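You operate a simulated robot arm through the tools that you are given. There is no shell and no other tool.

The job below is to be done with a simulated robot arm. You get a single attempt, and the scene is never put back.

TASK
Link the orange headset pack to channel A in slot one, then stand it in the yellow tray.
Fine: switch the dock on, set the dial, press LINK; the dock is off again at the end; the other packs keep their channels. Set down upright: what you pick out.

Only the result counts: the job must be done as asked and must still hold three seconds after the hand-in. Knocking over, shifting, dropping, spilling or breaking anything else fails it.

THE ROBOT
A 6-joint arm with a two-finger parallel gripper, fixed in place. Base frame: the origin is at the foot of the arm, x ahead of it, y to its left, z up. Units: mm, rad, N and s.
With the tool pointing down near the work surface it reaches from about 240 to 640 mm from the base axis. Its first joint turns from -1.152 to 1.152 rad. Payload 2.7 kg.
The TCP is the grasp point between the finger pads, 23 mm short of the fingertips. In the tool frame z runs along the fingers and y along their closing line. The gripper opens to 94 mm. The fingers are 38 mm wide and 10 mm thick; the gripper's body (54 by 96 mm) begins 39 mm behind the TCP.
Orientation is that of the tool frame in the base frame, as [roll, pitch, yaw] about the fixed x, y, z axes, in that order (R = Rz(yaw) Ry(pitch) Rx(roll)). With the fingers straight down and closing along the base's y, the tool's x points along the base's -x, its y along +y and its z along -z.

THE INTERFACE
- The arm moves only by the tool apply_moves. Its argument "increments" is a list of rows, each a list of 7 numbers: the opening, from 0 (shut) to 1 (fully open), then the shift along the tool's x, y, z in cm, then the turn, a rotation vector about the tool's x, y, z in degrees. In form: [[claw, dx, dy, dz, rx, ry, rz], ...]. A call has 1 to 20 rows; each row shifts and turns the commanded pose from where the row before left it, along the tool's axes as they then stand. A row lasts 0.2 s, in which the tool goes at most 50 mm and 0.15 rad; a call with a longer step from one row to the next is refused whole, and so is a gripper value outside its range. A pose out of reach is approached as far as the arm can. The call stops where the force on the tool passes 90 N (or 10 N more than at its start, if that is more) or the arm is blocked; 0.2 s more then pass. Each finger travels about 45 mm/s and halts on what it meets, pressing with about 43 N; the grip force reading is that of the motor and also rises with nothing between the fingers. The clock runs only during rows and for 0.2 s after the last one: add rows that do not move to give the fingers time. The reply holds the time, the measured pose of the TCP, the force on the tool along the base axes, the opening and the grip force, in the units named above and with some noise, with the torque about the TCP (base axes, N m) and any sound that the robot's microphone picked up.
- Cameras (640 x 400 px; columns grow to the right, rows downward): "scene" is fixed at [76.5, -434.3, 1442.7]; the picture's right is [0.70, -0.72, 0.00], its down [-0.26, -0.25, -0.93] and it looks along [0.67, 0.65, -0.36] (base axes); focal length 333 px, centre (320, 200). "wrist" rides on the gripper at [86, 16, -74] in the tool frame; the picture's right is [-0.18, 0.98, 0.00], its down [-0.58, -0.11, -0.81] and it looks along [-0.79, -0.15, 0.59] (tool axes); focal length 243 px, centre (320, 200). There is no depth. A picture from a camera that has moved, and an enlarged one, comes with that camera's place and axes in the base frame and with its lens. The place of the scene camera against the robot may be out by one fixed shift of up to 25 mm in any direction.
- snapshot(camera): a new picture of that camera. The clock stands still meanwhile.
- inspect(camera, box): a new picture of the part [left, top, right, bottom] of that camera's present view, enlarged. The clock stands still meanwhile.
- hand_in(): hands the job in; it is judged then, once.

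Places have to be worked out from the pictures, the camera data and where the tool is seen. Open the gripper and draw the arm clear of the work before you hand the job in, unless the task says otherwise.

The tools are called after "Call:" as name(argument=value, ...) on one line, values as JSON. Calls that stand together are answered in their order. apply_moves: Moves the arm, as the interface text tells. Its arguments: {"type":"object","properties":{"increments":{"type":"array","items":{"type":"array","items":{"type":"number"}}}},"required":["increments"]} The other tools are called the same way: snapshot (camera) takes a picture; inspect (camera, box) takes an enlarged picture of a part of a camera's view; hand_in () hands the job in.

At the start:

```text
clock: 0.0
tool_pos: [357.7, -15.9, 1313.3]
orientation: [3.141, 0.0, 3.141]
ft_force: [0.1, 1.2, 0.1]
ft_torque: [-0.01, -0.01, -0.01]
finger_gap: 94.0
finger_force: 0.1
```

scene: 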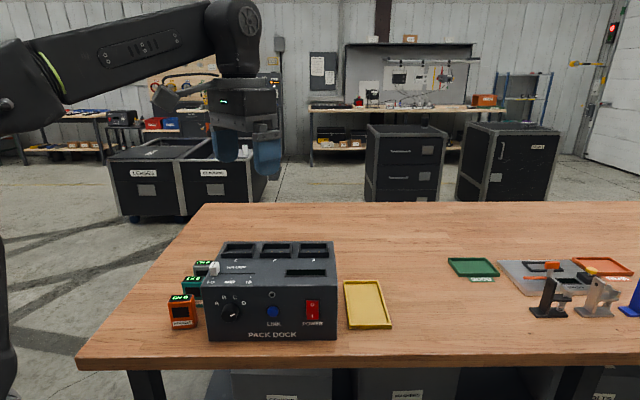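
wrist: 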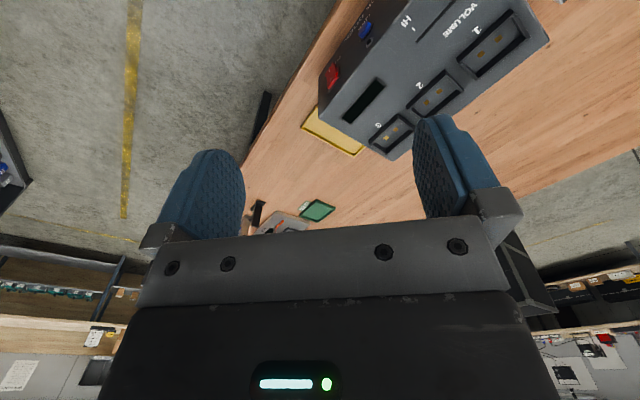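

I start by looking closely at the dock and the packs in the scene camera before moving anything.

Call:
inspect(camera="scene", box=[150, 220, 400, 360])

Call:
inspect(camera="scene", box=[430, 240, 640, 330])

Call:
inspect(camera="wrist", box=[240, 0, 560, 240])

```text
2.56 times, centred on (275, 290) of scene
camera zoom: at [76.5, -434.3, 1442.7], right [0.7, -0.72, 0.0], down [-0.26, -0.25, -0.93], along [0.67, 0.65, -0.36], focal length 852 px, centre (435, -30)
```

zoom: 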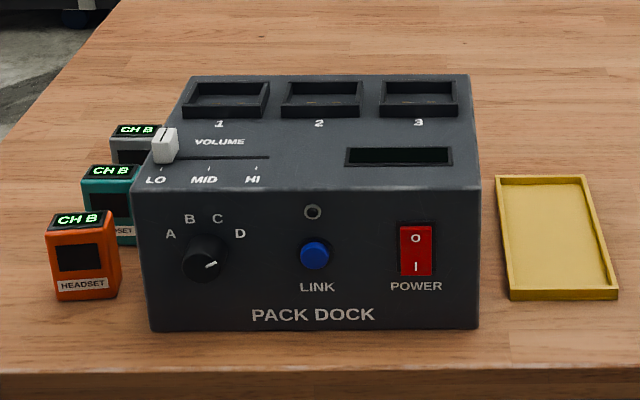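

```text
3.05 times, centred on (535, 285) of scene
camera zoom: at [76.5, -434.3, 1442.7], right [0.7, -0.72, 0.0], down [-0.26, -0.25, -0.93], along [0.67, 0.65, -0.36], focal length 1014 px, centre (-335, -59)
```

zoom: 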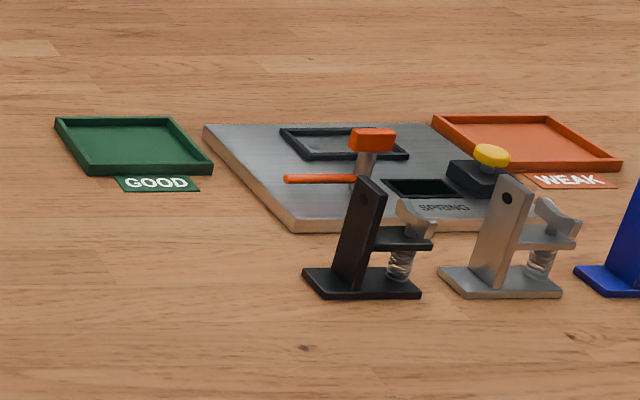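

```text
1.67 times, centred on (400, 120) of wrist
camera zoom: at [272.6, 1.8, 1388.0], right [0.18, 0.98, 0.0], down [0.58, -0.11, 0.81], along [0.79, -0.15, -0.59], focal length 404 px, centre (187, 333)
```

zoom: 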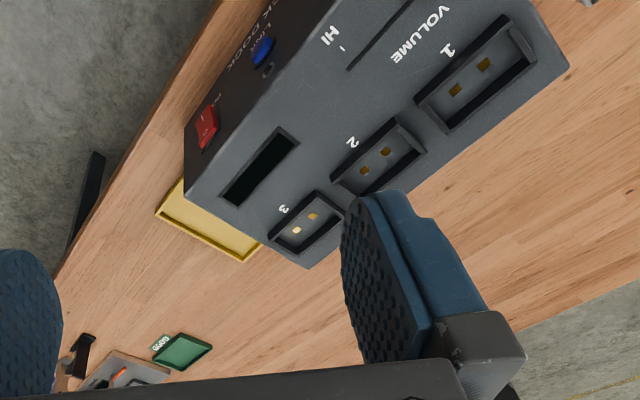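

The dock's front faces the scene camera; table top seems near z≈900. I zoom further on the dial, packs, slots and tray for detail.

Call:
inspect(camera="scene", box=[160, 255, 240, 335])

Call:
inspect(camera="scene", box=[205, 235, 345, 285])

Call:
inspect(camera="scene", box=[205, 280, 345, 345])

```text
5.00 times, centred on (200, 295) of scene
camera zoom: at [76.5, -434.3, 1442.7], right [0.7, -0.72, 0.0], down [-0.26, -0.25, -0.93], along [0.67, 0.65, -0.36], focal length 1664 px, centre (920, -275)
```

zoom: 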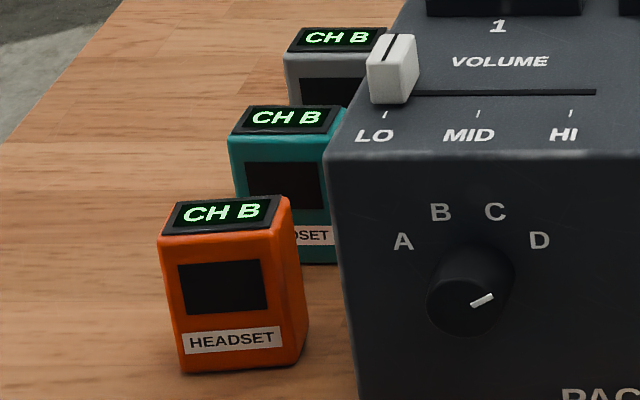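

```text
4.57 times, centred on (275, 260) of scene
camera zoom: at [76.5, -434.3, 1442.7], right [0.7, -0.72, 0.0], down [-0.26, -0.25, -0.93], along [0.67, 0.65, -0.36], focal length 1521 px, centre (526, -74)
```

zoom: 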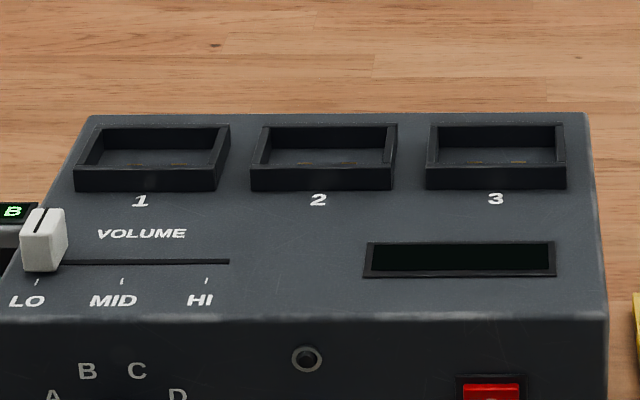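

```text
4.57 times, centred on (275, 312) of scene
camera zoom: at [76.5, -434.3, 1442.7], right [0.7, -0.72, 0.0], down [-0.26, -0.25, -0.93], along [0.67, 0.65, -0.36], focal length 1521 px, centre (526, -314)
```

zoom: 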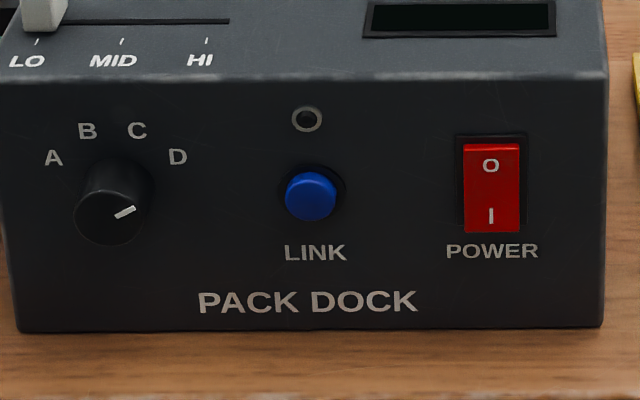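

The dial points to D, the rocker's O half looks pressed in (off), and all packs show CH B. I draw the tool back and yaw it about +56° so the wrist camera looks squarely at the dock front and packs.

Call:
apply_moves(increments=[[1, 2.69, 2.9, 1.58, 0, 0, 0], [1, 2.69, 2.9, 1.58, 0, 0, 0], [1, 2.69, 2.9, 1.58, 0, 0, 0], [1, 2.69, 2.9, 1.58, 0, 0, 0], [1, 0, 0, 0, 0, 0, -8], [1, 0, 0, 0, 0, 0, -8], [1, 0, 0, 0, 0, 0, -8], [1, 0, 0, 0, 0, 0, -8], [1, 0, 0, 0, 0, 0, -8], [1, 0, 0, 0, 0, 0, -8], [1, 0, 0, 0, 0, 0, -8], [1, 0, 0, 0, 0, 0, 0]])

Call:
snapshot(camera="wrist")

```text
clock: 2.6
tool_pos: [251.5, 101.0, 1250.1]
orientation: [3.141, 0.001, -2.163]
ft_force: [-0.4, 0.2, 0.5]
ft_torque: [0.01, -0.04, 0.02]
finger_gap: 93.9
finger_force: 0.1
```

```text
taken
camera wrist: at [189.9, 38.9, 1324.7], right [-0.71, 0.7, 0.0], down [0.41, 0.42, 0.81], along [0.56, 0.58, -0.59], focal length 243 px, centre (320, 200)
```

wrist: 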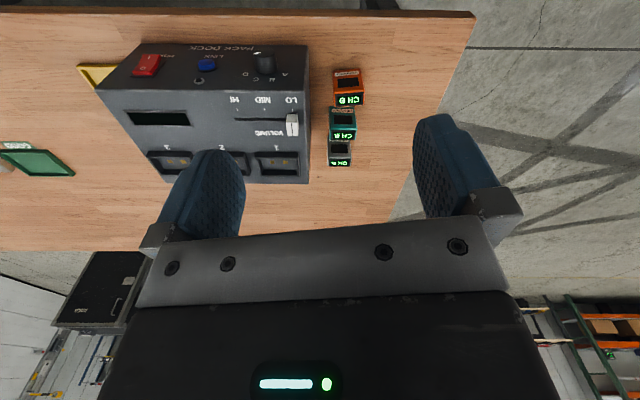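

The view now is squarely aligned with the dock (image upside down). I zoom in to measure features.

Call:
inspect(camera="wrist", box=[80, 20, 240, 190])

Call:
inspect(camera="wrist", box=[220, 30, 380, 190])

```text
2.35 times, centred on (160, 105) of wrist
camera zoom: at [189.9, 38.9, 1324.7], right [-0.71, 0.7, 0.0], down [0.41, 0.42, 0.81], along [0.56, 0.58, -0.59], focal length 571 px, centre (696, 424)
```

zoom: 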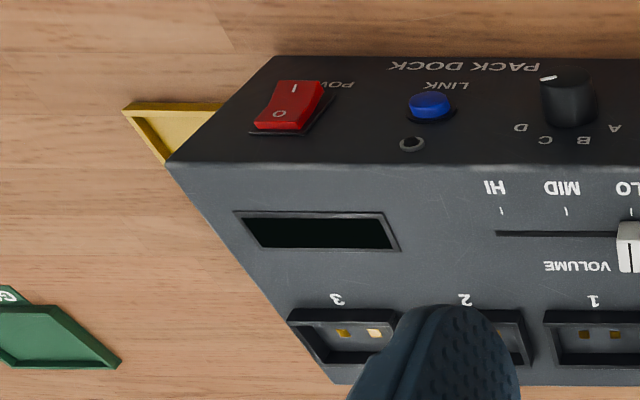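

```text
2.50 times, centred on (300, 110) of wrist
camera zoom: at [189.9, 38.9, 1324.7], right [-0.71, 0.7, 0.0], down [0.41, 0.42, 0.81], along [0.56, 0.58, -0.59], focal length 606 px, centre (370, 425)
```

zoom: 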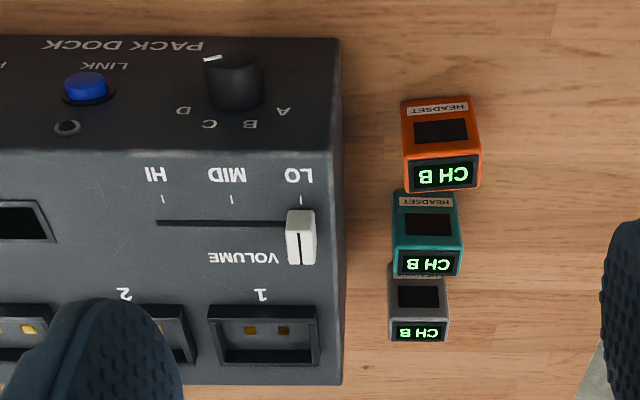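

I take a second wrist view with a lateral baseline (150 mm to the dock's right, 80 mm lower) so that I can triangulate.

Call:
apply_moves(increments=[[1, 0.69, -3.69, 2.0, 0, 0, 0], [1, 0.69, -3.69, 2.0, 0, 0, 0], [1, 0.69, -3.69, 2.0, 0, 0, 0], [1, 0.69, -3.69, 2.0, 0, 0, 0], [1, 0, 0, 0, 0, 0, 0]])

Call:
snapshot(camera="wrist")

Call:
inspect(camera="wrist", box=[160, 0, 420, 180])

```text
clock: 3.8
tool_pos: [356.7, -5.9, 1171.3]
orientation: [-3.141, 0.0, -2.165]
ft_force: [-0.1, 0.2, 0.2]
ft_torque: [-0.03, 0.0, 0.0]
finger_gap: 93.9
finger_force: 0.0
```

```text
taken
camera wrist: at [296.5, -68.8, 1245.8], right [-0.71, 0.7, 0.0], down [0.41, 0.42, 0.81], along [0.57, 0.57, -0.59], focal length 243 px, centre (320, 200)
```

wrist: 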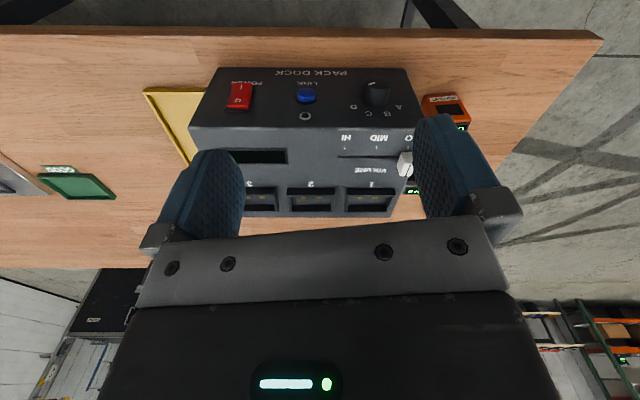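

```text
2.22 times, centred on (290, 90) of wrist
camera zoom: at [296.5, -68.8, 1245.8], right [-0.71, 0.7, 0.0], down [0.41, 0.42, 0.81], along [0.57, 0.57, -0.59], focal length 539 px, centre (387, 444)
```

zoom: 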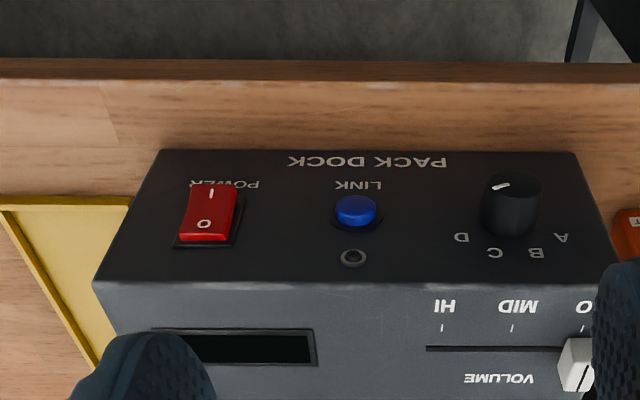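

Triangulation is consistent: in a dock frame (L = dock's right, F = away from front) the front face is at F≈341, L 128–417, table z≈865, dock top z≈1008, dial at L188/z949, LINK at L278/z945, POWER centre L363/z952. Next I move left to look closely at the packs.

Call:
apply_moves(increments=[[1, -1.79, 3.7, 1.62, 0, 0, 0], [1, -1.79, 3.7, 1.62, 0, 0, 0], [1, -1.79, 3.7, 1.62, 0, 0, 0], [1, -1.79, 3.7, 1.62, 0, 0, 0], [1, -1.79, 3.7, 1.62, 0, 0, 0], [1, 0, 0, 0, 0, 0, 0]])

Call:
snapshot(camera="wrist")

Call:
inspect(camera="wrist", box=[240, 40, 420, 200])

```text
clock: 5.2
tool_pos: [253.7, 172.8, 1089.5]
orientation: [3.141, -0.001, -2.165]
ft_force: [0.6, -0.2, 0.4]
ft_torque: [-0.02, -0.01, 0.0]
finger_gap: 93.7
finger_force: 0.1
```

```text
taken
camera wrist: at [192.1, 110.3, 1163.7], right [-0.71, 0.7, 0.0], down [0.42, 0.42, 0.81], along [0.57, 0.57, -0.59], focal length 243 px, centre (320, 200)
```

wrist: 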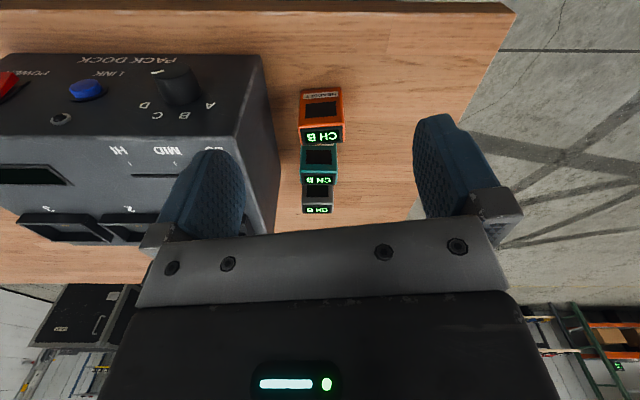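

```text
2.50 times, centred on (330, 120) of wrist
camera zoom: at [192.1, 110.3, 1163.7], right [-0.71, 0.7, 0.0], down [0.42, 0.42, 0.81], along [0.57, 0.57, -0.59], focal length 606 px, centre (295, 400)
```

zoom: 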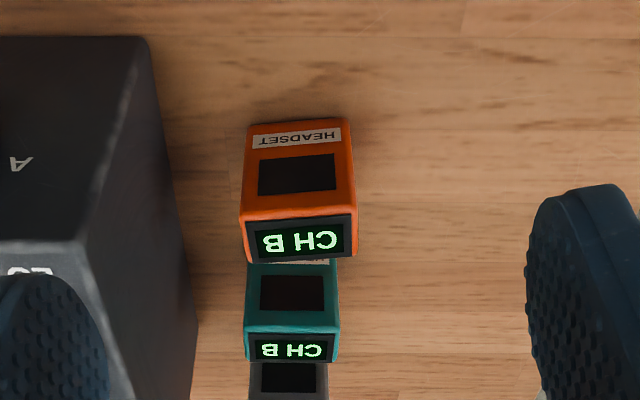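

The orange pack is about 50 wide × 25 deep × 76 tall, turned ~5° from the dock, front centre near L60/F382. Now I look into slot 1 from above.

Call:
apply_moves(increments=[[1, -2.84, -2.99, -0.72, 0, 0, 0], [1, -2.84, -2.99, -0.72, 0, 0, 0], [1, -2.84, -2.99, -0.72, 0, 0, 0], [1, -2.84, -2.99, -0.72, 0, 0, 0], [1, -2.84, -2.99, -0.72, 0, 0, 0], [1, 0, 0, 0, 0, 0, 0]])

Call:
snapshot(camera="wrist")

Call:
inspect(camera="wrist", box=[240, 0, 400, 160])

```text
clock: 6.6
tool_pos: [457.9, 209.0, 1125.1]
orientation: [-3.141, 0.0, -2.165]
ft_force: [-0.1, -1.4, 0.0]
ft_torque: [-0.01, -0.02, -0.04]
finger_gap: 93.9
finger_force: 0.0
```

```text
taken
camera wrist: at [396.7, 147.5, 1200.3], right [-0.71, 0.7, 0.0], down [0.42, 0.42, 0.81], along [0.57, 0.57, -0.59], focal length 243 px, centre (320, 200)
```

wrist: 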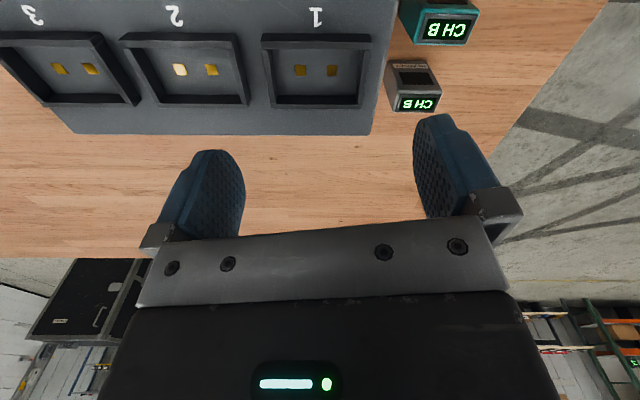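

```text
2.50 times, centred on (320, 80) of wrist
camera zoom: at [396.7, 147.5, 1200.3], right [-0.71, 0.7, 0.0], down [0.42, 0.42, 0.81], along [0.57, 0.57, -0.59], focal length 606 px, centre (320, 500)
```

zoom: 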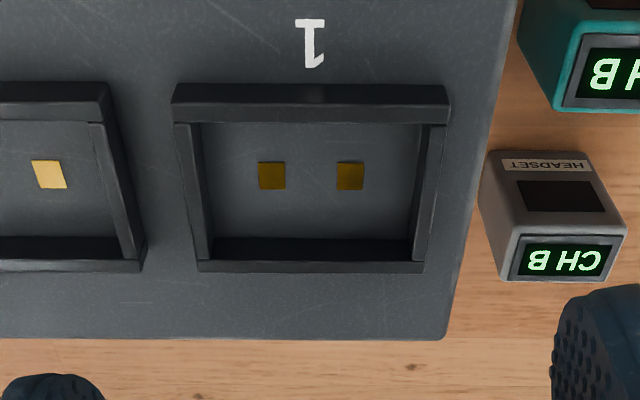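

Slot 1 is a raised frame: inner ≈65×41 mm, walls ≈14 mm tall, centre near L182.5/F476.5, contacts on its floor. I go above the packs to get the orange pack's plan shape and yaw precisely.

Call:
apply_moves(increments=[[1, 0.94, 4.58, 0, 0, 0, 0], [1, 0.94, 4.58, 0, 0, 0, 0], [1, 0.94, 4.58, 0, 0, 0, 0], [1, 0, 0, 3.0, 0, 0, 0], [1, 0, 0, 3.0, 0, 0, 0], [1, 0, 0, 0, 0, 0, 0]])

Call:
snapshot(camera="wrist")

Call:
inspect(camera="wrist", box=[250, 0, 410, 130])

```text
clock: 8.0
tool_pos: [328.5, 260.4, 1066.0]
orientation: [-3.14, 0.0, -2.164]
ft_force: [0.2, -0.4, 0.5]
ft_torque: [0.01, -0.03, -0.02]
finger_gap: 94.0
finger_force: 0.1
```

```text
taken
camera wrist: at [266.9, 198.8, 1140.6], right [-0.71, 0.7, 0.0], down [0.42, 0.42, 0.81], along [0.57, 0.57, -0.59], focal length 243 px, centre (320, 200)
```

wrist: 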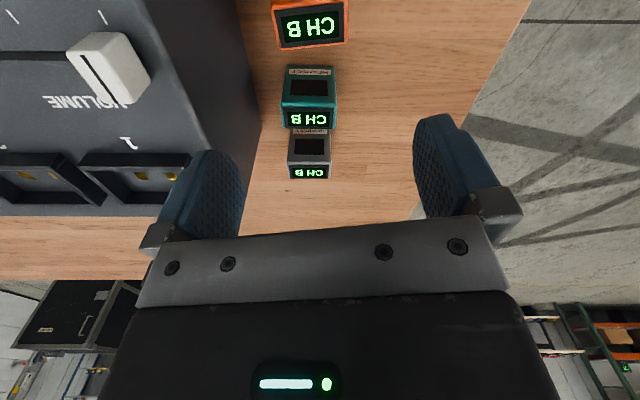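

```text
3.08 times, centred on (330, 65) of wrist
camera zoom: at [266.9, 198.8, 1140.6], right [-0.71, 0.7, 0.0], down [0.42, 0.42, 0.81], along [0.57, 0.57, -0.59], focal length 746 px, centre (289, 615)
```

zoom: 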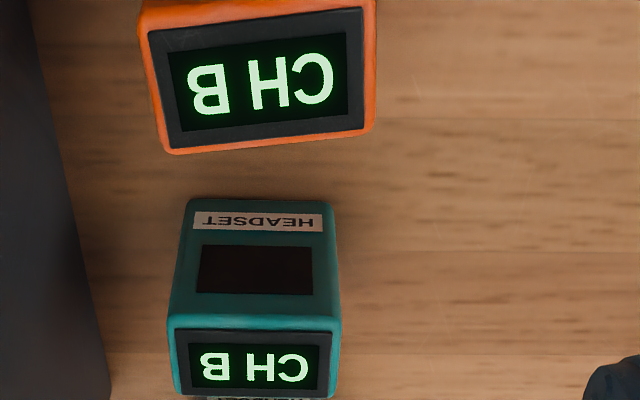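

Orange pack: centre ≈ L58/F395.5, yaw ≈ +5.3° relative to the dock, ~28 deep, top z≈941; teal starts at F≈457. I align the tool yaw with it, partly close to 75 mm, and come down to just above it for a check.

Call:
apply_moves(increments=[[0.8, 0, 0, 0, 0, 0, 5.3], [0.8, 2.1, -0.44, 0, 0, 0, 0], [0.8, 0, 0, 3.5, 0, 0, 0], [0.8, 0, 0, 3.6, 0, 0, 0], [0.8, 0, 0, 0, 0, 0, 0]])

Call:
snapshot(camera="wrist")

Call:
inspect(camera="scene", box=[120, 200, 280, 340])

```text
clock: 9.2
tool_pos: [318.1, 242.1, 995.0]
orientation: [3.141, -0.002, -2.257]
ft_force: [0.0, 0.1, -1.0]
ft_torque: [-0.04, -0.01, -0.02]
finger_gap: 75.1
finger_force: 0.0
```

```text
taken
camera wrist: at [251.7, 185.8, 1069.0], right [-0.64, 0.77, 0.0], down [0.45, 0.38, 0.81], along [0.62, 0.52, -0.59], focal length 243 px, centre (320, 200)
```

wrist: 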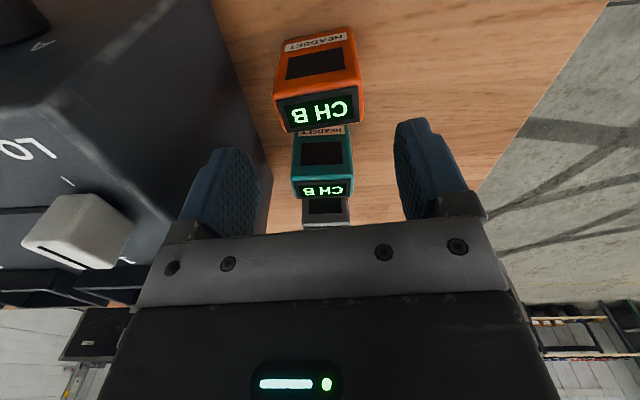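

```text
2.86 times, centred on (200, 270) of scene
camera zoom: at [76.5, -434.3, 1442.7], right [0.7, -0.72, 0.0], down [-0.26, -0.25, -0.93], along [0.67, 0.65, -0.36], focal length 951 px, centre (663, 0)
```

zoom: 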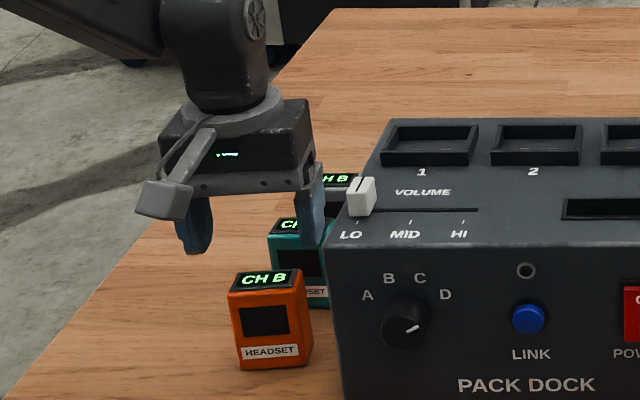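

The pack's top projects almost exactly under the TCP and square to the fingers. I lower to z≈909 (44 mm above its foot) with the fingers either side.

Call:
apply_moves(increments=[[0.8, 0, 0, 3.0, 0, 0, 0], [0.8, 0, 0, 3.0, 0, 0, 0], [0.8, 0, 0, 1.6, 0, 0, 0], [0.8, 0, 0, 1.0, 0, 0, 0], [0.8, 0, 0, 0, 0, 0, 0]])

Call:
inspect(camera="scene", box=[120, 200, 280, 340])

Call:
snapshot(camera="wrist")

```text
clock: 10.4
tool_pos: [317.2, 242.6, 909.6]
orientation: [3.141, 0.0, -2.257]
ft_force: [0.6, 0.0, 0.3]
ft_torque: [0.01, 0.03, -0.02]
finger_gap: 75.3
finger_force: 0.1
```

```text
2.86 times, centred on (200, 270) of scene
camera zoom: at [76.6, -434.3, 1442.7], right [0.7, -0.72, 0.0], down [-0.26, -0.25, -0.93], along [0.67, 0.65, -0.36], focal length 951 px, centre (663, 0)
```

zoom: 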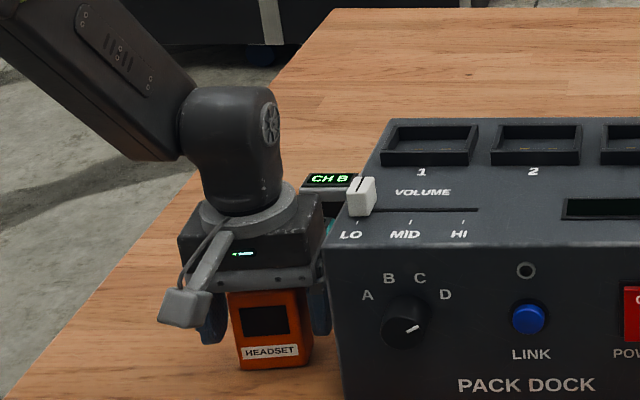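

```text
taken
camera wrist: at [250.0, 186.0, 982.9], right [-0.64, 0.76, 0.0], down [0.45, 0.38, 0.81], along [0.62, 0.52, -0.59], focal length 243 px, centre (320, 200)
```

wrist: 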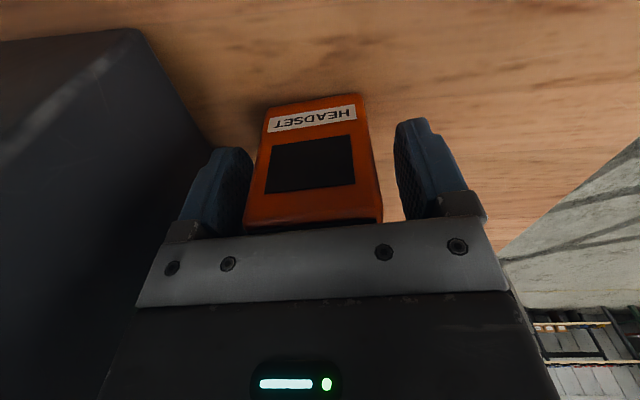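

Fingers are either side of the pack with no contact force. I close on it.

Call:
apply_moves(increments=[[0.3, 0, 0, 0, 0, 0, 0], [0.3, 0, 0, 0, 0, 0, 0], [0.3, 0, 0, 0, 0, 0, 0], [0.3, 0, 0, 0, 0, 0, 0], [0.3, 0, 0, 0, 0, 0, 0]])

```text
clock: 11.6
tool_pos: [317.5, 242.7, 908.5]
orientation: [-3.141, 0.0, -2.257]
ft_force: [0.4, 0.0, -1.0]
ft_torque: [0.02, -0.01, 0.0]
finger_gap: 53.7
finger_force: 43.0
```

Grip at 53.7 mm, 43 N. I lift straight up to z≈1105 so the pack's foot clears the slider and slot frames.

Call:
apply_moves(increments=[[0.3, 0, 0, -1.0, 0, 0, 0], [0.3, 0, 0, -3.0, 0, 0, 0], [0.3, 0, 0, -4.0, 0, 0, 0], [0.3, 0, 0, -4.0, 0, 0, 0], [0.3, 0, 0, -4.0, 0, 0, 0], [0.3, 0, 0, -3.5, 0, 0, 0], [0.3, 0, 0, 0, 0, 0, 0]])

Call:
snapshot(camera="scene")

Call:
snapshot(camera="wrist")

```text
clock: 13.2
tool_pos: [316.9, 241.0, 1104.3]
orientation: [-3.141, 0.0, -2.257]
ft_force: [-0.3, -0.5, -1.5]
ft_torque: [0.01, 0.0, 0.0]
finger_gap: 53.7
finger_force: 43.4
```

```text
taken
```

scene: 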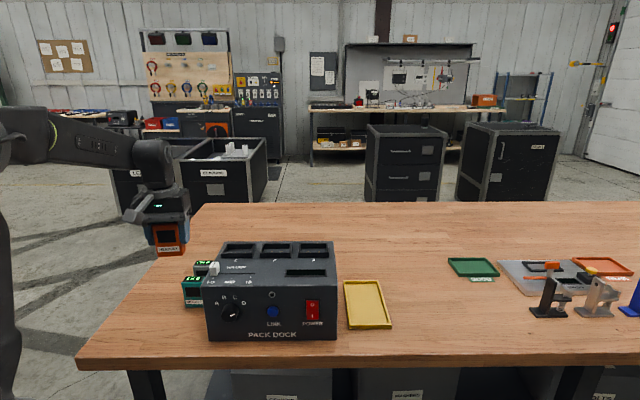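

```text
taken
camera wrist: at [250.5, 184.6, 1179.0], right [-0.64, 0.76, 0.0], down [0.45, 0.38, 0.81], along [0.62, 0.52, -0.59], focal length 243 px, centre (320, 200)
```

wrist: 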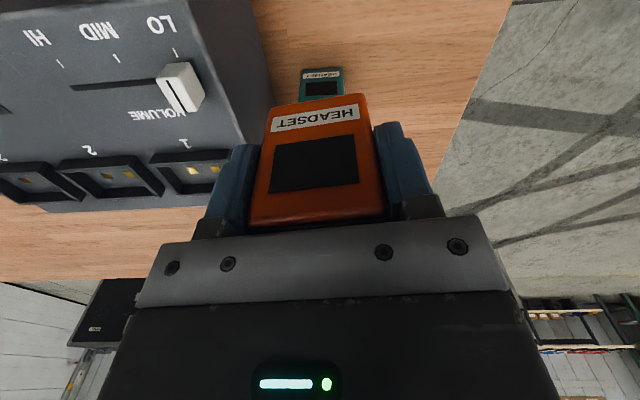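

The pack is held cleanly (front face 13.6 mm ahead of the TCP, so it is centred). I turn 5.2° to square it with the dock and carry it over slot 1.

Call:
apply_moves(increments=[[0.3, 0, 0, 0, 0, 0, 5.2], [0.3, -2.06, -3.14, 0, 0, 0, 0], [0.3, -2.06, -3.14, 0, 0, 0, 0], [0.3, -2.06, -3.14, 0, 0, 0, 0], [0.3, -2.06, -3.14, 0, 0, 0, 0], [0.3, 0, 0, 0, 0, 0, 0], [0.3, 0, 0, 0, 0, 0, 0]])

Call:
snapshot(camera="wrist")

Call:
inspect(camera="scene", box=[180, 180, 350, 300])

```text
clock: 14.8
tool_pos: [467.8, 210.4, 1101.0]
orientation: [3.141, 0.0, -2.348]
ft_force: [0.2, 0.3, -0.8]
ft_torque: [0.01, -0.02, 0.01]
finger_gap: 53.6
finger_force: 43.2
```

```text
taken
camera wrist: at [395.5, 160.9, 1176.9], right [-0.57, 0.82, 0.0], down [0.49, 0.34, 0.81], along [0.66, 0.46, -0.59], focal length 243 px, centre (320, 200)
```

wrist: 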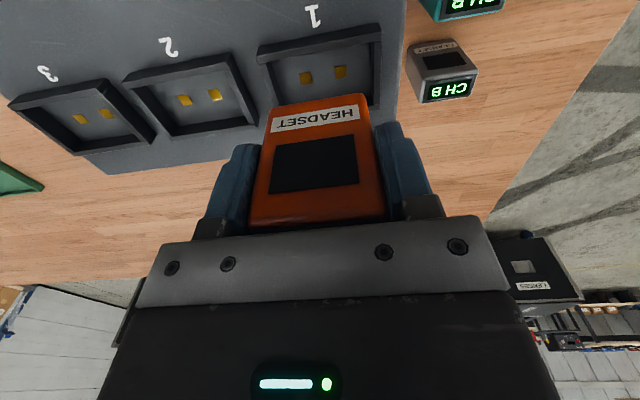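

```text
3.33 times, centred on (265, 240) of scene
camera zoom: at [76.6, -434.3, 1442.7], right [0.7, -0.72, 0.0], down [-0.26, -0.25, -0.93], along [0.67, 0.65, -0.36], focal length 1109 px, centre (503, 67)
```

zoom: 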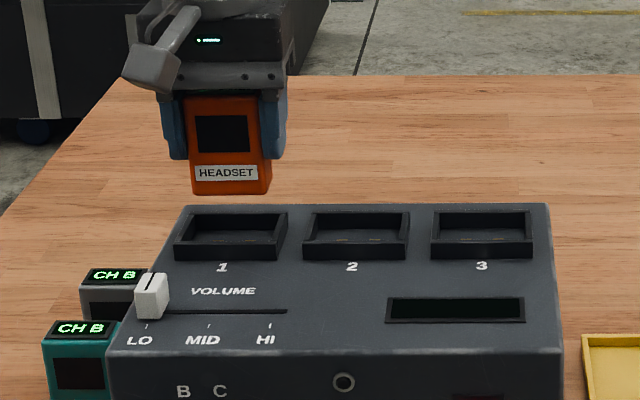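

The pack hovers over slot 1; I re-read the pose and zoom in to check the alignment of its foot with the frame.

Call:
apply_moves(increments=[[0.3, 0, 0, 0, 0, 0, 0], [0.3, 0, 0, 0, 0, 0, 0]])

Call:
inspect(camera="wrist", box=[230, 0, 410, 130])

```text
clock: 15.4
tool_pos: [466.8, 210.8, 1103.2]
orientation: [-3.141, 0.0, -2.347]
ft_force: [-0.3, -0.1, -2.2]
ft_torque: [0.0, 0.0, -0.04]
finger_gap: 53.8
finger_force: 42.6
```

```text
3.08 times, centred on (320, 65) of wrist
camera zoom: at [395.3, 161.0, 1177.0], right [-0.57, 0.82, 0.0], down [0.49, 0.34, 0.81], along [0.66, 0.46, -0.59], focal length 746 px, centre (320, 615)
```

zoom: 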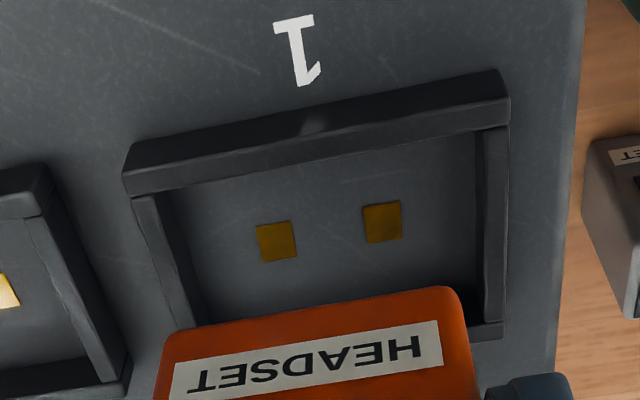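

The frame centre sits ~2 mm off the pack in tool x and y; I correct by that and lower toward the slot floor, stopping a few mm short.

Call:
apply_moves(increments=[[0.3, 0.23, 0.22, 0, 0, 0, 0], [0.3, 0, 0, 2.0, 0, 0, 0], [0.3, 0, 0, 1.5, 0, 0, 0], [0.3, 0, 0, 0.8, 0, 0, 0], [0.3, 0, 0, 0, 0, 0, 0], [0.3, 0, 0, 0, 0, 0, 0]])

Call:
snapshot(camera="wrist")

Call:
inspect(camera="scene", box=[190, 200, 310, 290])

```text
clock: 16.8
tool_pos: [462.9, 212.6, 1060.2]
orientation: [3.14, -0.001, -2.349]
ft_force: [-0.5, 0.0, -1.5]
ft_torque: [0.0, 0.0, -0.03]
finger_gap: 53.7
finger_force: 43.3
```

```text
taken
camera wrist: at [391.8, 162.3, 1135.2], right [-0.57, 0.82, 0.0], down [0.49, 0.34, 0.81], along [0.66, 0.46, -0.59], focal length 243 px, centre (320, 200)
```

wrist: 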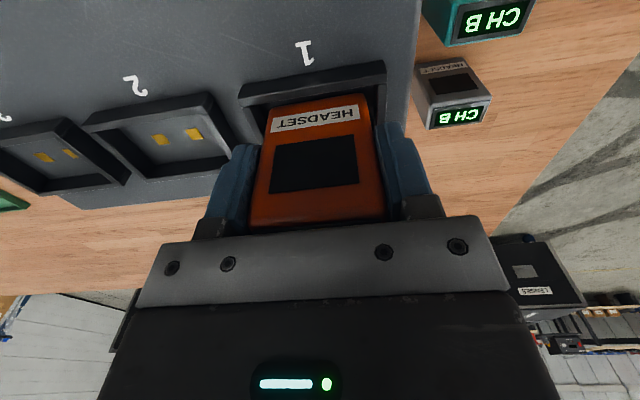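

```text
4.44 times, centred on (250, 245) of scene
camera zoom: at [76.6, -434.3, 1442.7], right [0.7, -0.72, 0.0], down [-0.26, -0.25, -0.93], along [0.67, 0.65, -0.36], focal length 1479 px, centre (631, 0)
```

zoom: 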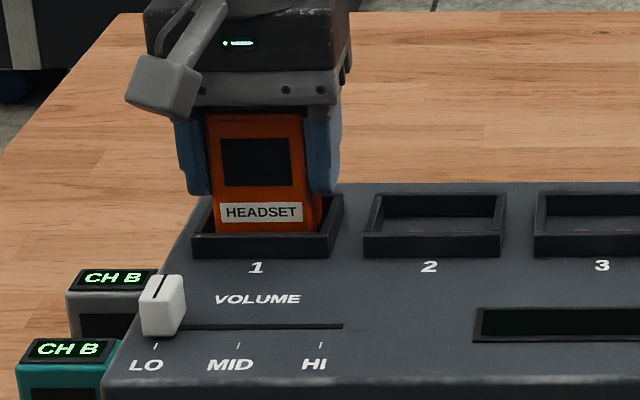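

The pack's foot is within the frame on all sides. I lower in small steps, watching for the floor contact.

Call:
apply_moves(increments=[[0.3, 0, 0, 0.3, 0, 0, 0], [0.3, 0, 0, 0.2, 0, 0, 0], [0.3, 0, 0, 0, 0, 0, 0]])

```text
clock: 17.6
tool_pos: [464.1, 211.6, 1059.7]
orientation: [-3.138, 0.003, -2.348]
ft_force: [-2.2, -3.3, 27.7]
ft_torque: [-0.18, 0.66, 0.02]
finger_gap: 53.7
finger_force: 42.9
```

Contact already (≈28 N) at z≈1059.7, a little higher than I predicted, and the torque points to the front edge. I look closely before pushing on.

Call:
inspect(camera="scene", box=[215, 215, 285, 275])

Call:
inspect(camera="wrist", box=[220, 50, 410, 150])

```text
6.67 times, centred on (250, 245) of scene
camera zoom: at [76.1, -434.6, 1442.6], right [0.7, -0.72, 0.0], down [-0.26, -0.25, -0.93], along [0.67, 0.65, -0.36], focal length 2219 px, centre (787, -100)
```

zoom: 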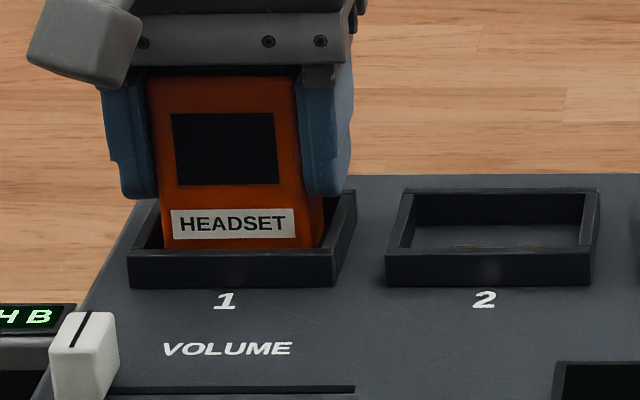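

```text
3.37 times, centred on (315, 100) of wrist
camera zoom: at [391.1, 162.1, 1132.5], right [-0.57, 0.82, 0.0], down [0.48, 0.34, 0.81], along [0.66, 0.46, -0.59], focal length 817 px, centre (337, 537)
```

zoom: 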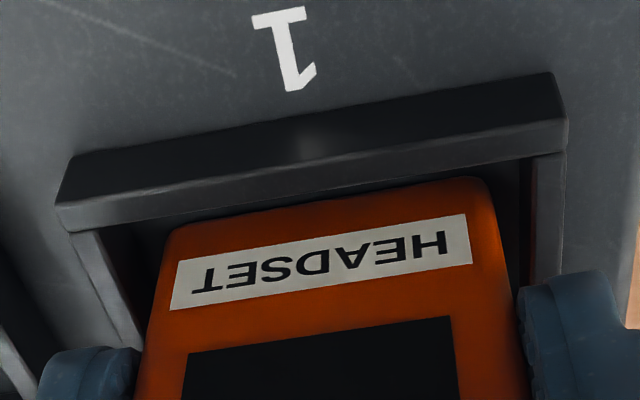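

The floor estimate from the contacts (z≈1011) fits the pack now resting on the slot floor. I relax the commanded press by 4 mm and read again before releasing.

Call:
apply_moves(increments=[[0.3, 0, 0, -0.35, 0, 0, 0], [0.3, 0, 0, 0, 0, 0, 0], [0.3, 0, 0, 0, 0, 0, 0]])

```text
clock: 18.4
tool_pos: [462.4, 213.3, 1057.9]
orientation: [3.139, -0.001, -2.348]
ft_force: [2.6, -0.4, 6.1]
ft_torque: [-0.08, -0.38, 0.01]
finger_gap: 53.8
finger_force: 42.6
```

Force dropped to ~6 N while the tool sits lower than before, so the pack appears to have settled. I nudge 1.5 mm down to confirm firm floor contact.

Call:
apply_moves(increments=[[0.3, 0, 0, 0.15, 0, 0, 0], [0.3, 0, 0, 0, 0, 0, 0], [0.3, 0, 0, 0, 0, 0, 0]])

Call:
inspect(camera="scene", box=[215, 215, 285, 275])

Call:
inspect(camera="wrist", box=[220, 50, 410, 150])

```text
clock: 19.2
tool_pos: [462.2, 212.4, 1058.1]
orientation: [-3.141, -0.001, -2.348]
ft_force: [-4.9, 0.9, 17.7]
ft_torque: [-0.11, 0.08, 0.02]
finger_gap: 53.8
finger_force: 42.7
```

```text
6.67 times, centred on (250, 245) of scene
camera zoom: at [76.2, -434.4, 1442.7], right [0.7, -0.72, 0.0], down [-0.26, -0.25, -0.93], along [0.67, 0.65, -0.36], focal length 2219 px, centre (787, -100)
```

zoom: 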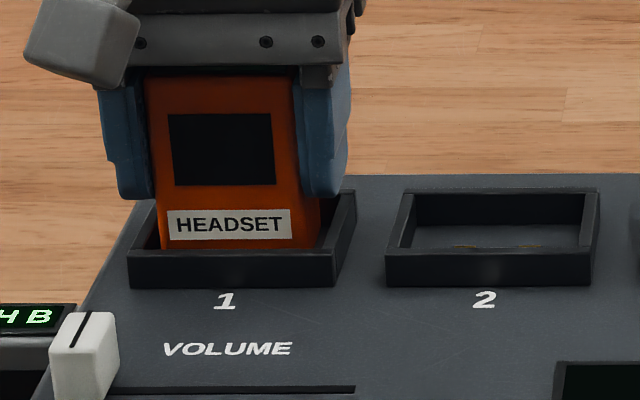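

```text
3.37 times, centred on (315, 100) of wrist
camera zoom: at [390.4, 162.6, 1132.9], right [-0.57, 0.82, 0.0], down [0.48, 0.34, 0.81], along [0.66, 0.46, -0.59], focal length 817 px, centre (337, 537)
```

zoom: 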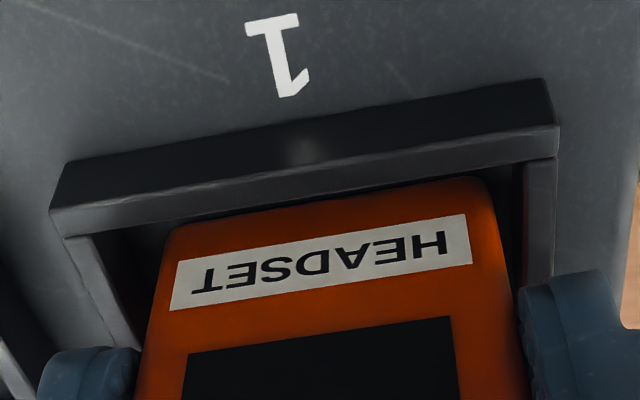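

The pack touches the floor, centred front-to-back but ~2 mm toward the left wall. I lift 3 mm, shift 2 mm to the dock's right, and set down again.

Call:
apply_moves(increments=[[0.3, 0, 0, -0.4, 0, 0, 0], [0.3, 0, -0.2, 0, 0, 0, 0], [0.3, 0, 0, 0.2, 0, 0, 0], [0.3, 0, 0, 0.2, 0, 0, 0], [0.3, 0, 0, 0, 0, 0, 0], [0.3, 0, 0, 0, 0, 0, 0]])

Call:
inspect(camera="wrist", box=[220, 50, 410, 150])

```text
clock: 20.6
tool_pos: [463.2, 211.9, 1058.4]
orientation: [-3.141, 0.0, -2.347]
ft_force: [-2.6, -2.7, 14.1]
ft_torque: [-0.03, 0.45, 0.04]
finger_gap: 53.7
finger_force: 42.8
```

```text
3.37 times, centred on (315, 100) of wrist
camera zoom: at [392.3, 161.1, 1132.8], right [-0.57, 0.82, 0.0], down [0.48, 0.34, 0.81], along [0.66, 0.46, -0.59], focal length 817 px, centre (337, 537)
```

zoom: 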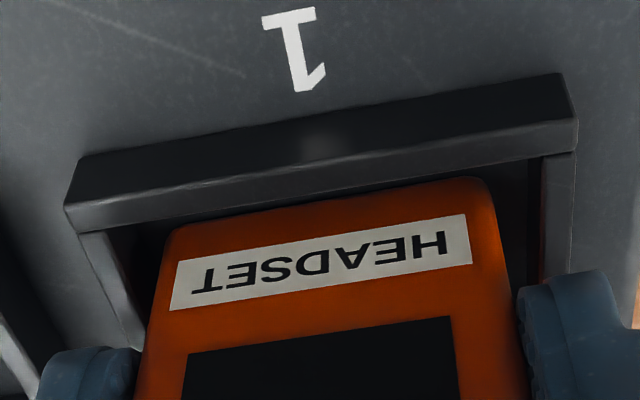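

Gaps are now symmetric. I ease the press slightly, open, and draw the fingers straight up.

Call:
apply_moves(increments=[[0.3, 0, 0, -0.1, 0, 0, 0], [0.6, 0, 0, 0, 0, 0, 0], [0.8, 0, 0, 0, 0, 0, 0], [0.8, 0, 0, 0, 0, 0, 0], [0.8, 0, 0, 0, 0, 0, 0]])

Call:
inspect(camera="scene", box=[190, 200, 310, 290])

```text
clock: 21.8
tool_pos: [463.5, 211.8, 1059.8]
orientation: [-3.141, 0.0, -2.348]
ft_force: [0.6, -0.7, -0.3]
ft_torque: [0.02, 0.01, 0.03]
finger_gap: 75.1
finger_force: 0.1
```

```text
4.44 times, centred on (250, 245) of scene
camera zoom: at [76.5, -434.3, 1442.7], right [0.7, -0.72, 0.0], down [-0.26, -0.25, -0.93], along [0.67, 0.65, -0.36], focal length 1479 px, centre (631, 0)
```

zoom: 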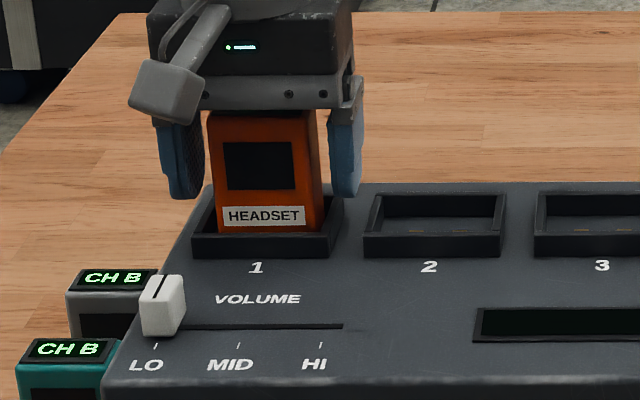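

The pack stands in slot 1. I withdraw straight up, then back off toward the front of the dock to free space.

Call:
apply_moves(increments=[[0.8, 0, 0, -2.0, 0, 0, 0], [0.8, 0, 0, -4.5, 0, 0, 0], [0.8, 0, 0, -4.5, 0, 0, 0], [0.8, 0, 0, -3.0, 0, 0, 0], [0.8, 4.8, 0, 0, 0, 0, 0], [0.8, 4.8, 0, 0, 0, 0, 0], [0.8, 4.8, 0, 0, 0, 0, 0], [0.8, 0, 0, 0, 0, 0, 0]])

Call:
snapshot(camera="wrist")

Call:
inspect(camera="scene", box=[150, 200, 350, 350])

```text
clock: 23.6
tool_pos: [363.8, 109.5, 1200.5]
orientation: [3.141, -0.001, -2.347]
ft_force: [0.6, 0.0, -1.0]
ft_torque: [0.02, -0.03, 0.02]
finger_gap: 75.3
finger_force: 0.1
```

```text
taken
camera wrist: at [292.6, 59.2, 1274.2], right [-0.57, 0.82, 0.0], down [0.48, 0.34, 0.81], along [0.66, 0.46, -0.59], focal length 243 px, centre (320, 200)
```

wrist: 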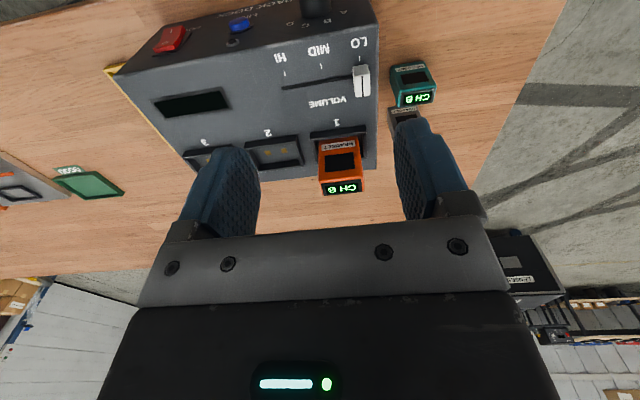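

```text
2.67 times, centred on (250, 275) of scene
camera zoom: at [76.5, -434.3, 1442.7], right [0.7, -0.72, 0.0], down [-0.26, -0.25, -0.93], along [0.67, 0.65, -0.36], focal length 888 px, centre (507, 0)
```

zoom: 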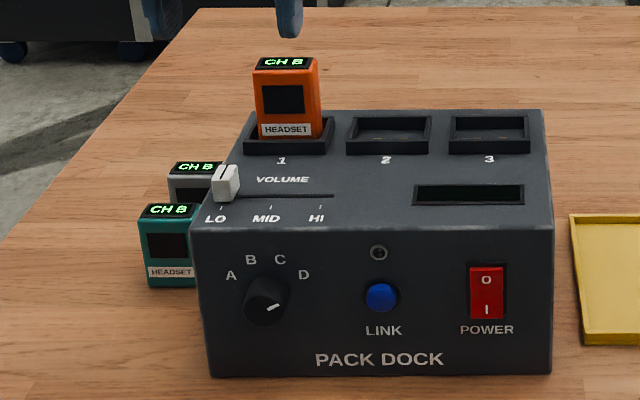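

The pack stands upright in slot 1 and everything else is unmoved. I now test reorientation in free air: turn the tool 90° about its axis (camera to the dock's left).

Call:
apply_moves(increments=[[0.3, 0, 0, 0, 0, 0, 7.5], [0, 0, 0, 0, 0, 0, 7.5], [0, 0, 0, 0, 0, 0, 7.5], [0, 0, 0, 0, 0, 0, 7.5], [0, 0, 0, 0, 0, 0, 7.5], [0, 0, 0, 0, 0, 0, 7.5], [0, 0, 0, 0, 0, 0, 7.5], [0, 0, 0, 0, 0, 0, 7.5], [0, 0, 0, 0, 0, 0, 7.5], [0, 0, 0, 0, 0, 0, 7.5], [0, 0, 0, 0, 0, 0, 7.5], [0, 0, 0, 0, 0, 0, 7.5], [0, 0, 0, 0, 0, 0, 0]])

```text
clock: 26.4
tool_pos: [362.8, 108.1, 1199.2]
orientation: [-3.141, 0.001, 2.363]
ft_force: [-0.3, 0.2, -0.3]
ft_torque: [0.0, -0.02, 0.03]
finger_gap: 0.1
finger_force: 42.0
```

The turn went fine. Now I pitch the tool up 90° about its x so the fingers point at the dock (still well above it).

Call:
apply_moves(increments=[[0, 0, 0, 0, -7.5, 0, 0], [0, 0, 0, 0, -7.5, 0, 0], [0, 0, 0, 0, -7.5, 0, 0], [0, 0, 0, 0, -7.5, 0, 0], [0, 0, 0, 0, -7.5, 0, 0], [0, 0, 0, 0, -7.5, 0, 0], [0, 0, 0, 0, 0, 0, 0]])

Call:
snapshot(camera="scene")

```text
clock: 28.0
tool_pos: [363.4, 110.1, 1199.1]
orientation: [2.354, -0.001, 2.365]
ft_force: [-0.4, 0.5, 0.9]
ft_torque: [0.0, 0.01, 0.0]
finger_gap: 0.2
finger_force: 42.6
```

```text
taken
```

scene: 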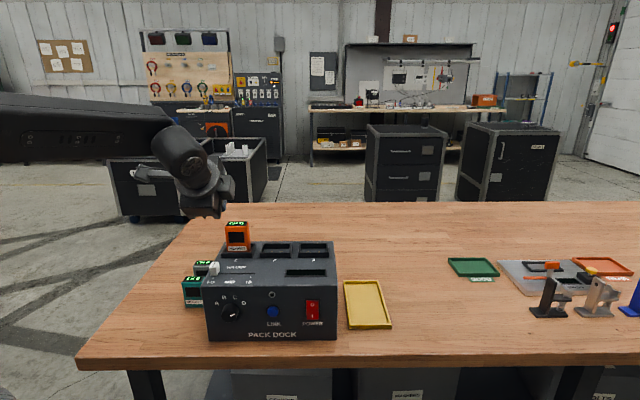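

45° reached without trouble; I continue the remaining 45°.

Call:
apply_moves(increments=[[0, 0, 0, 0, -7.5, 0, 0], [0, 0, 0, 0, -7.5, 0, 0], [0, 0, 0, 0, -7.5, 0, 0], [0, 0, 0, 0, -7.5, 0, 0], [0, 0, 0, 0, -7.5, 0, 0], [0, 0, 0, 0, -7.5, 0, 0], [0, 0, 0, 0, 0, 0, 0]])

Call:
snapshot(camera="scene")

Call:
snapshot(camera="wrist")

```text
clock: 29.6
tool_pos: [363.4, 109.0, 1199.8]
orientation: [1.569, 0.0, 2.365]
ft_force: [-0.4, -0.1, -0.6]
ft_torque: [-0.02, 0.0, -0.03]
finger_gap: 0.1
finger_force: 42.6
```

```text
taken
```

scene: 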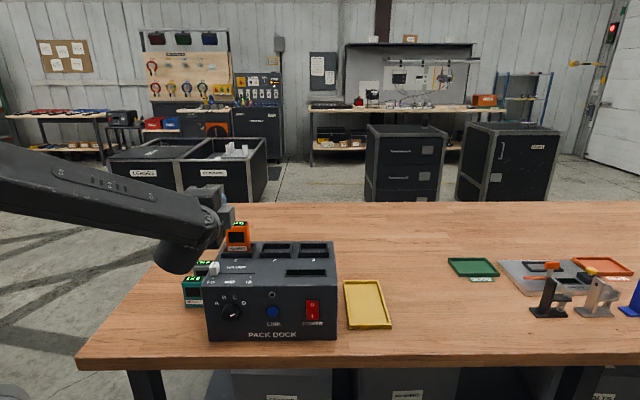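

```text
taken
camera wrist: at [250.0, 116.7, 1214.3], right [0.13, -0.13, 0.98], down [-0.15, -0.98, -0.11], along [0.98, -0.13, -0.15], focal length 243 px, centre (320, 200)
```

wrist: 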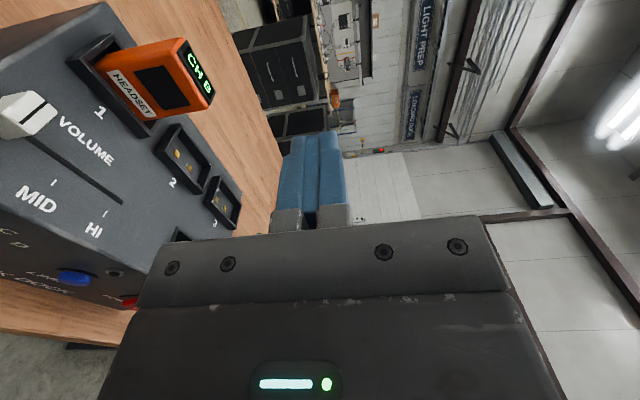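

Horizontal pointing works (tool x = −L, y = +Z, z = +F). I shift to the POWER switch's column (L≈363) at F≈290 and begin to descend, checking half way.

Call:
apply_moves(increments=[[0, -4.5, 0, -1.05, 0, 0, 0], [0, -4.5, 0, -1.05, 0, 0, 0], [0, -4.5, 0, -1.05, 0, 0, 0], [0, -4.5, 0, -1.05, 0, 0, 0], [0, 0, -4.4, 0, 0, 0, 0], [0, 0, -4.4, 0, 0, 0, 0], [0, 0, -4.4, 0, 0, 0, 0], [0, 0, 0, 0, 0, 0, 0]])

Call:
snapshot(camera="scene")

Call:
snapshot(camera="wrist")

```text
clock: 31.4
tool_pos: [463.7, -48.1, 1066.4]
orientation: [1.572, 0.001, 2.365]
ft_force: [-0.2, 0.6, -0.6]
ft_torque: [0.0, 0.02, 0.01]
finger_gap: 0.2
finger_force: 42.4
```

```text
taken
```

scene: 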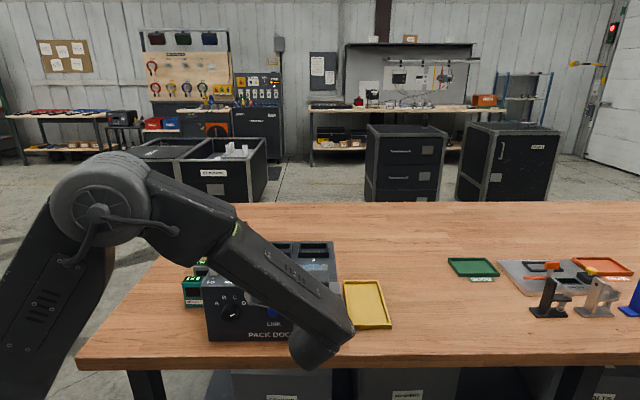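

```text
taken
camera wrist: at [350.5, -40.0, 1082.2], right [0.13, -0.13, 0.98], down [-0.15, -0.98, -0.11], along [0.98, -0.13, -0.15], focal length 243 px, centre (320, 200)
```

wrist: 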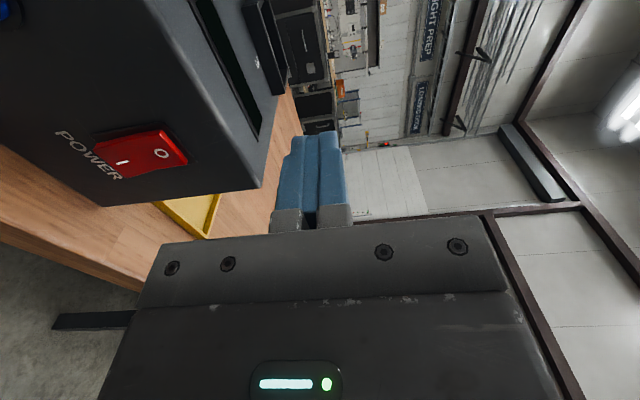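

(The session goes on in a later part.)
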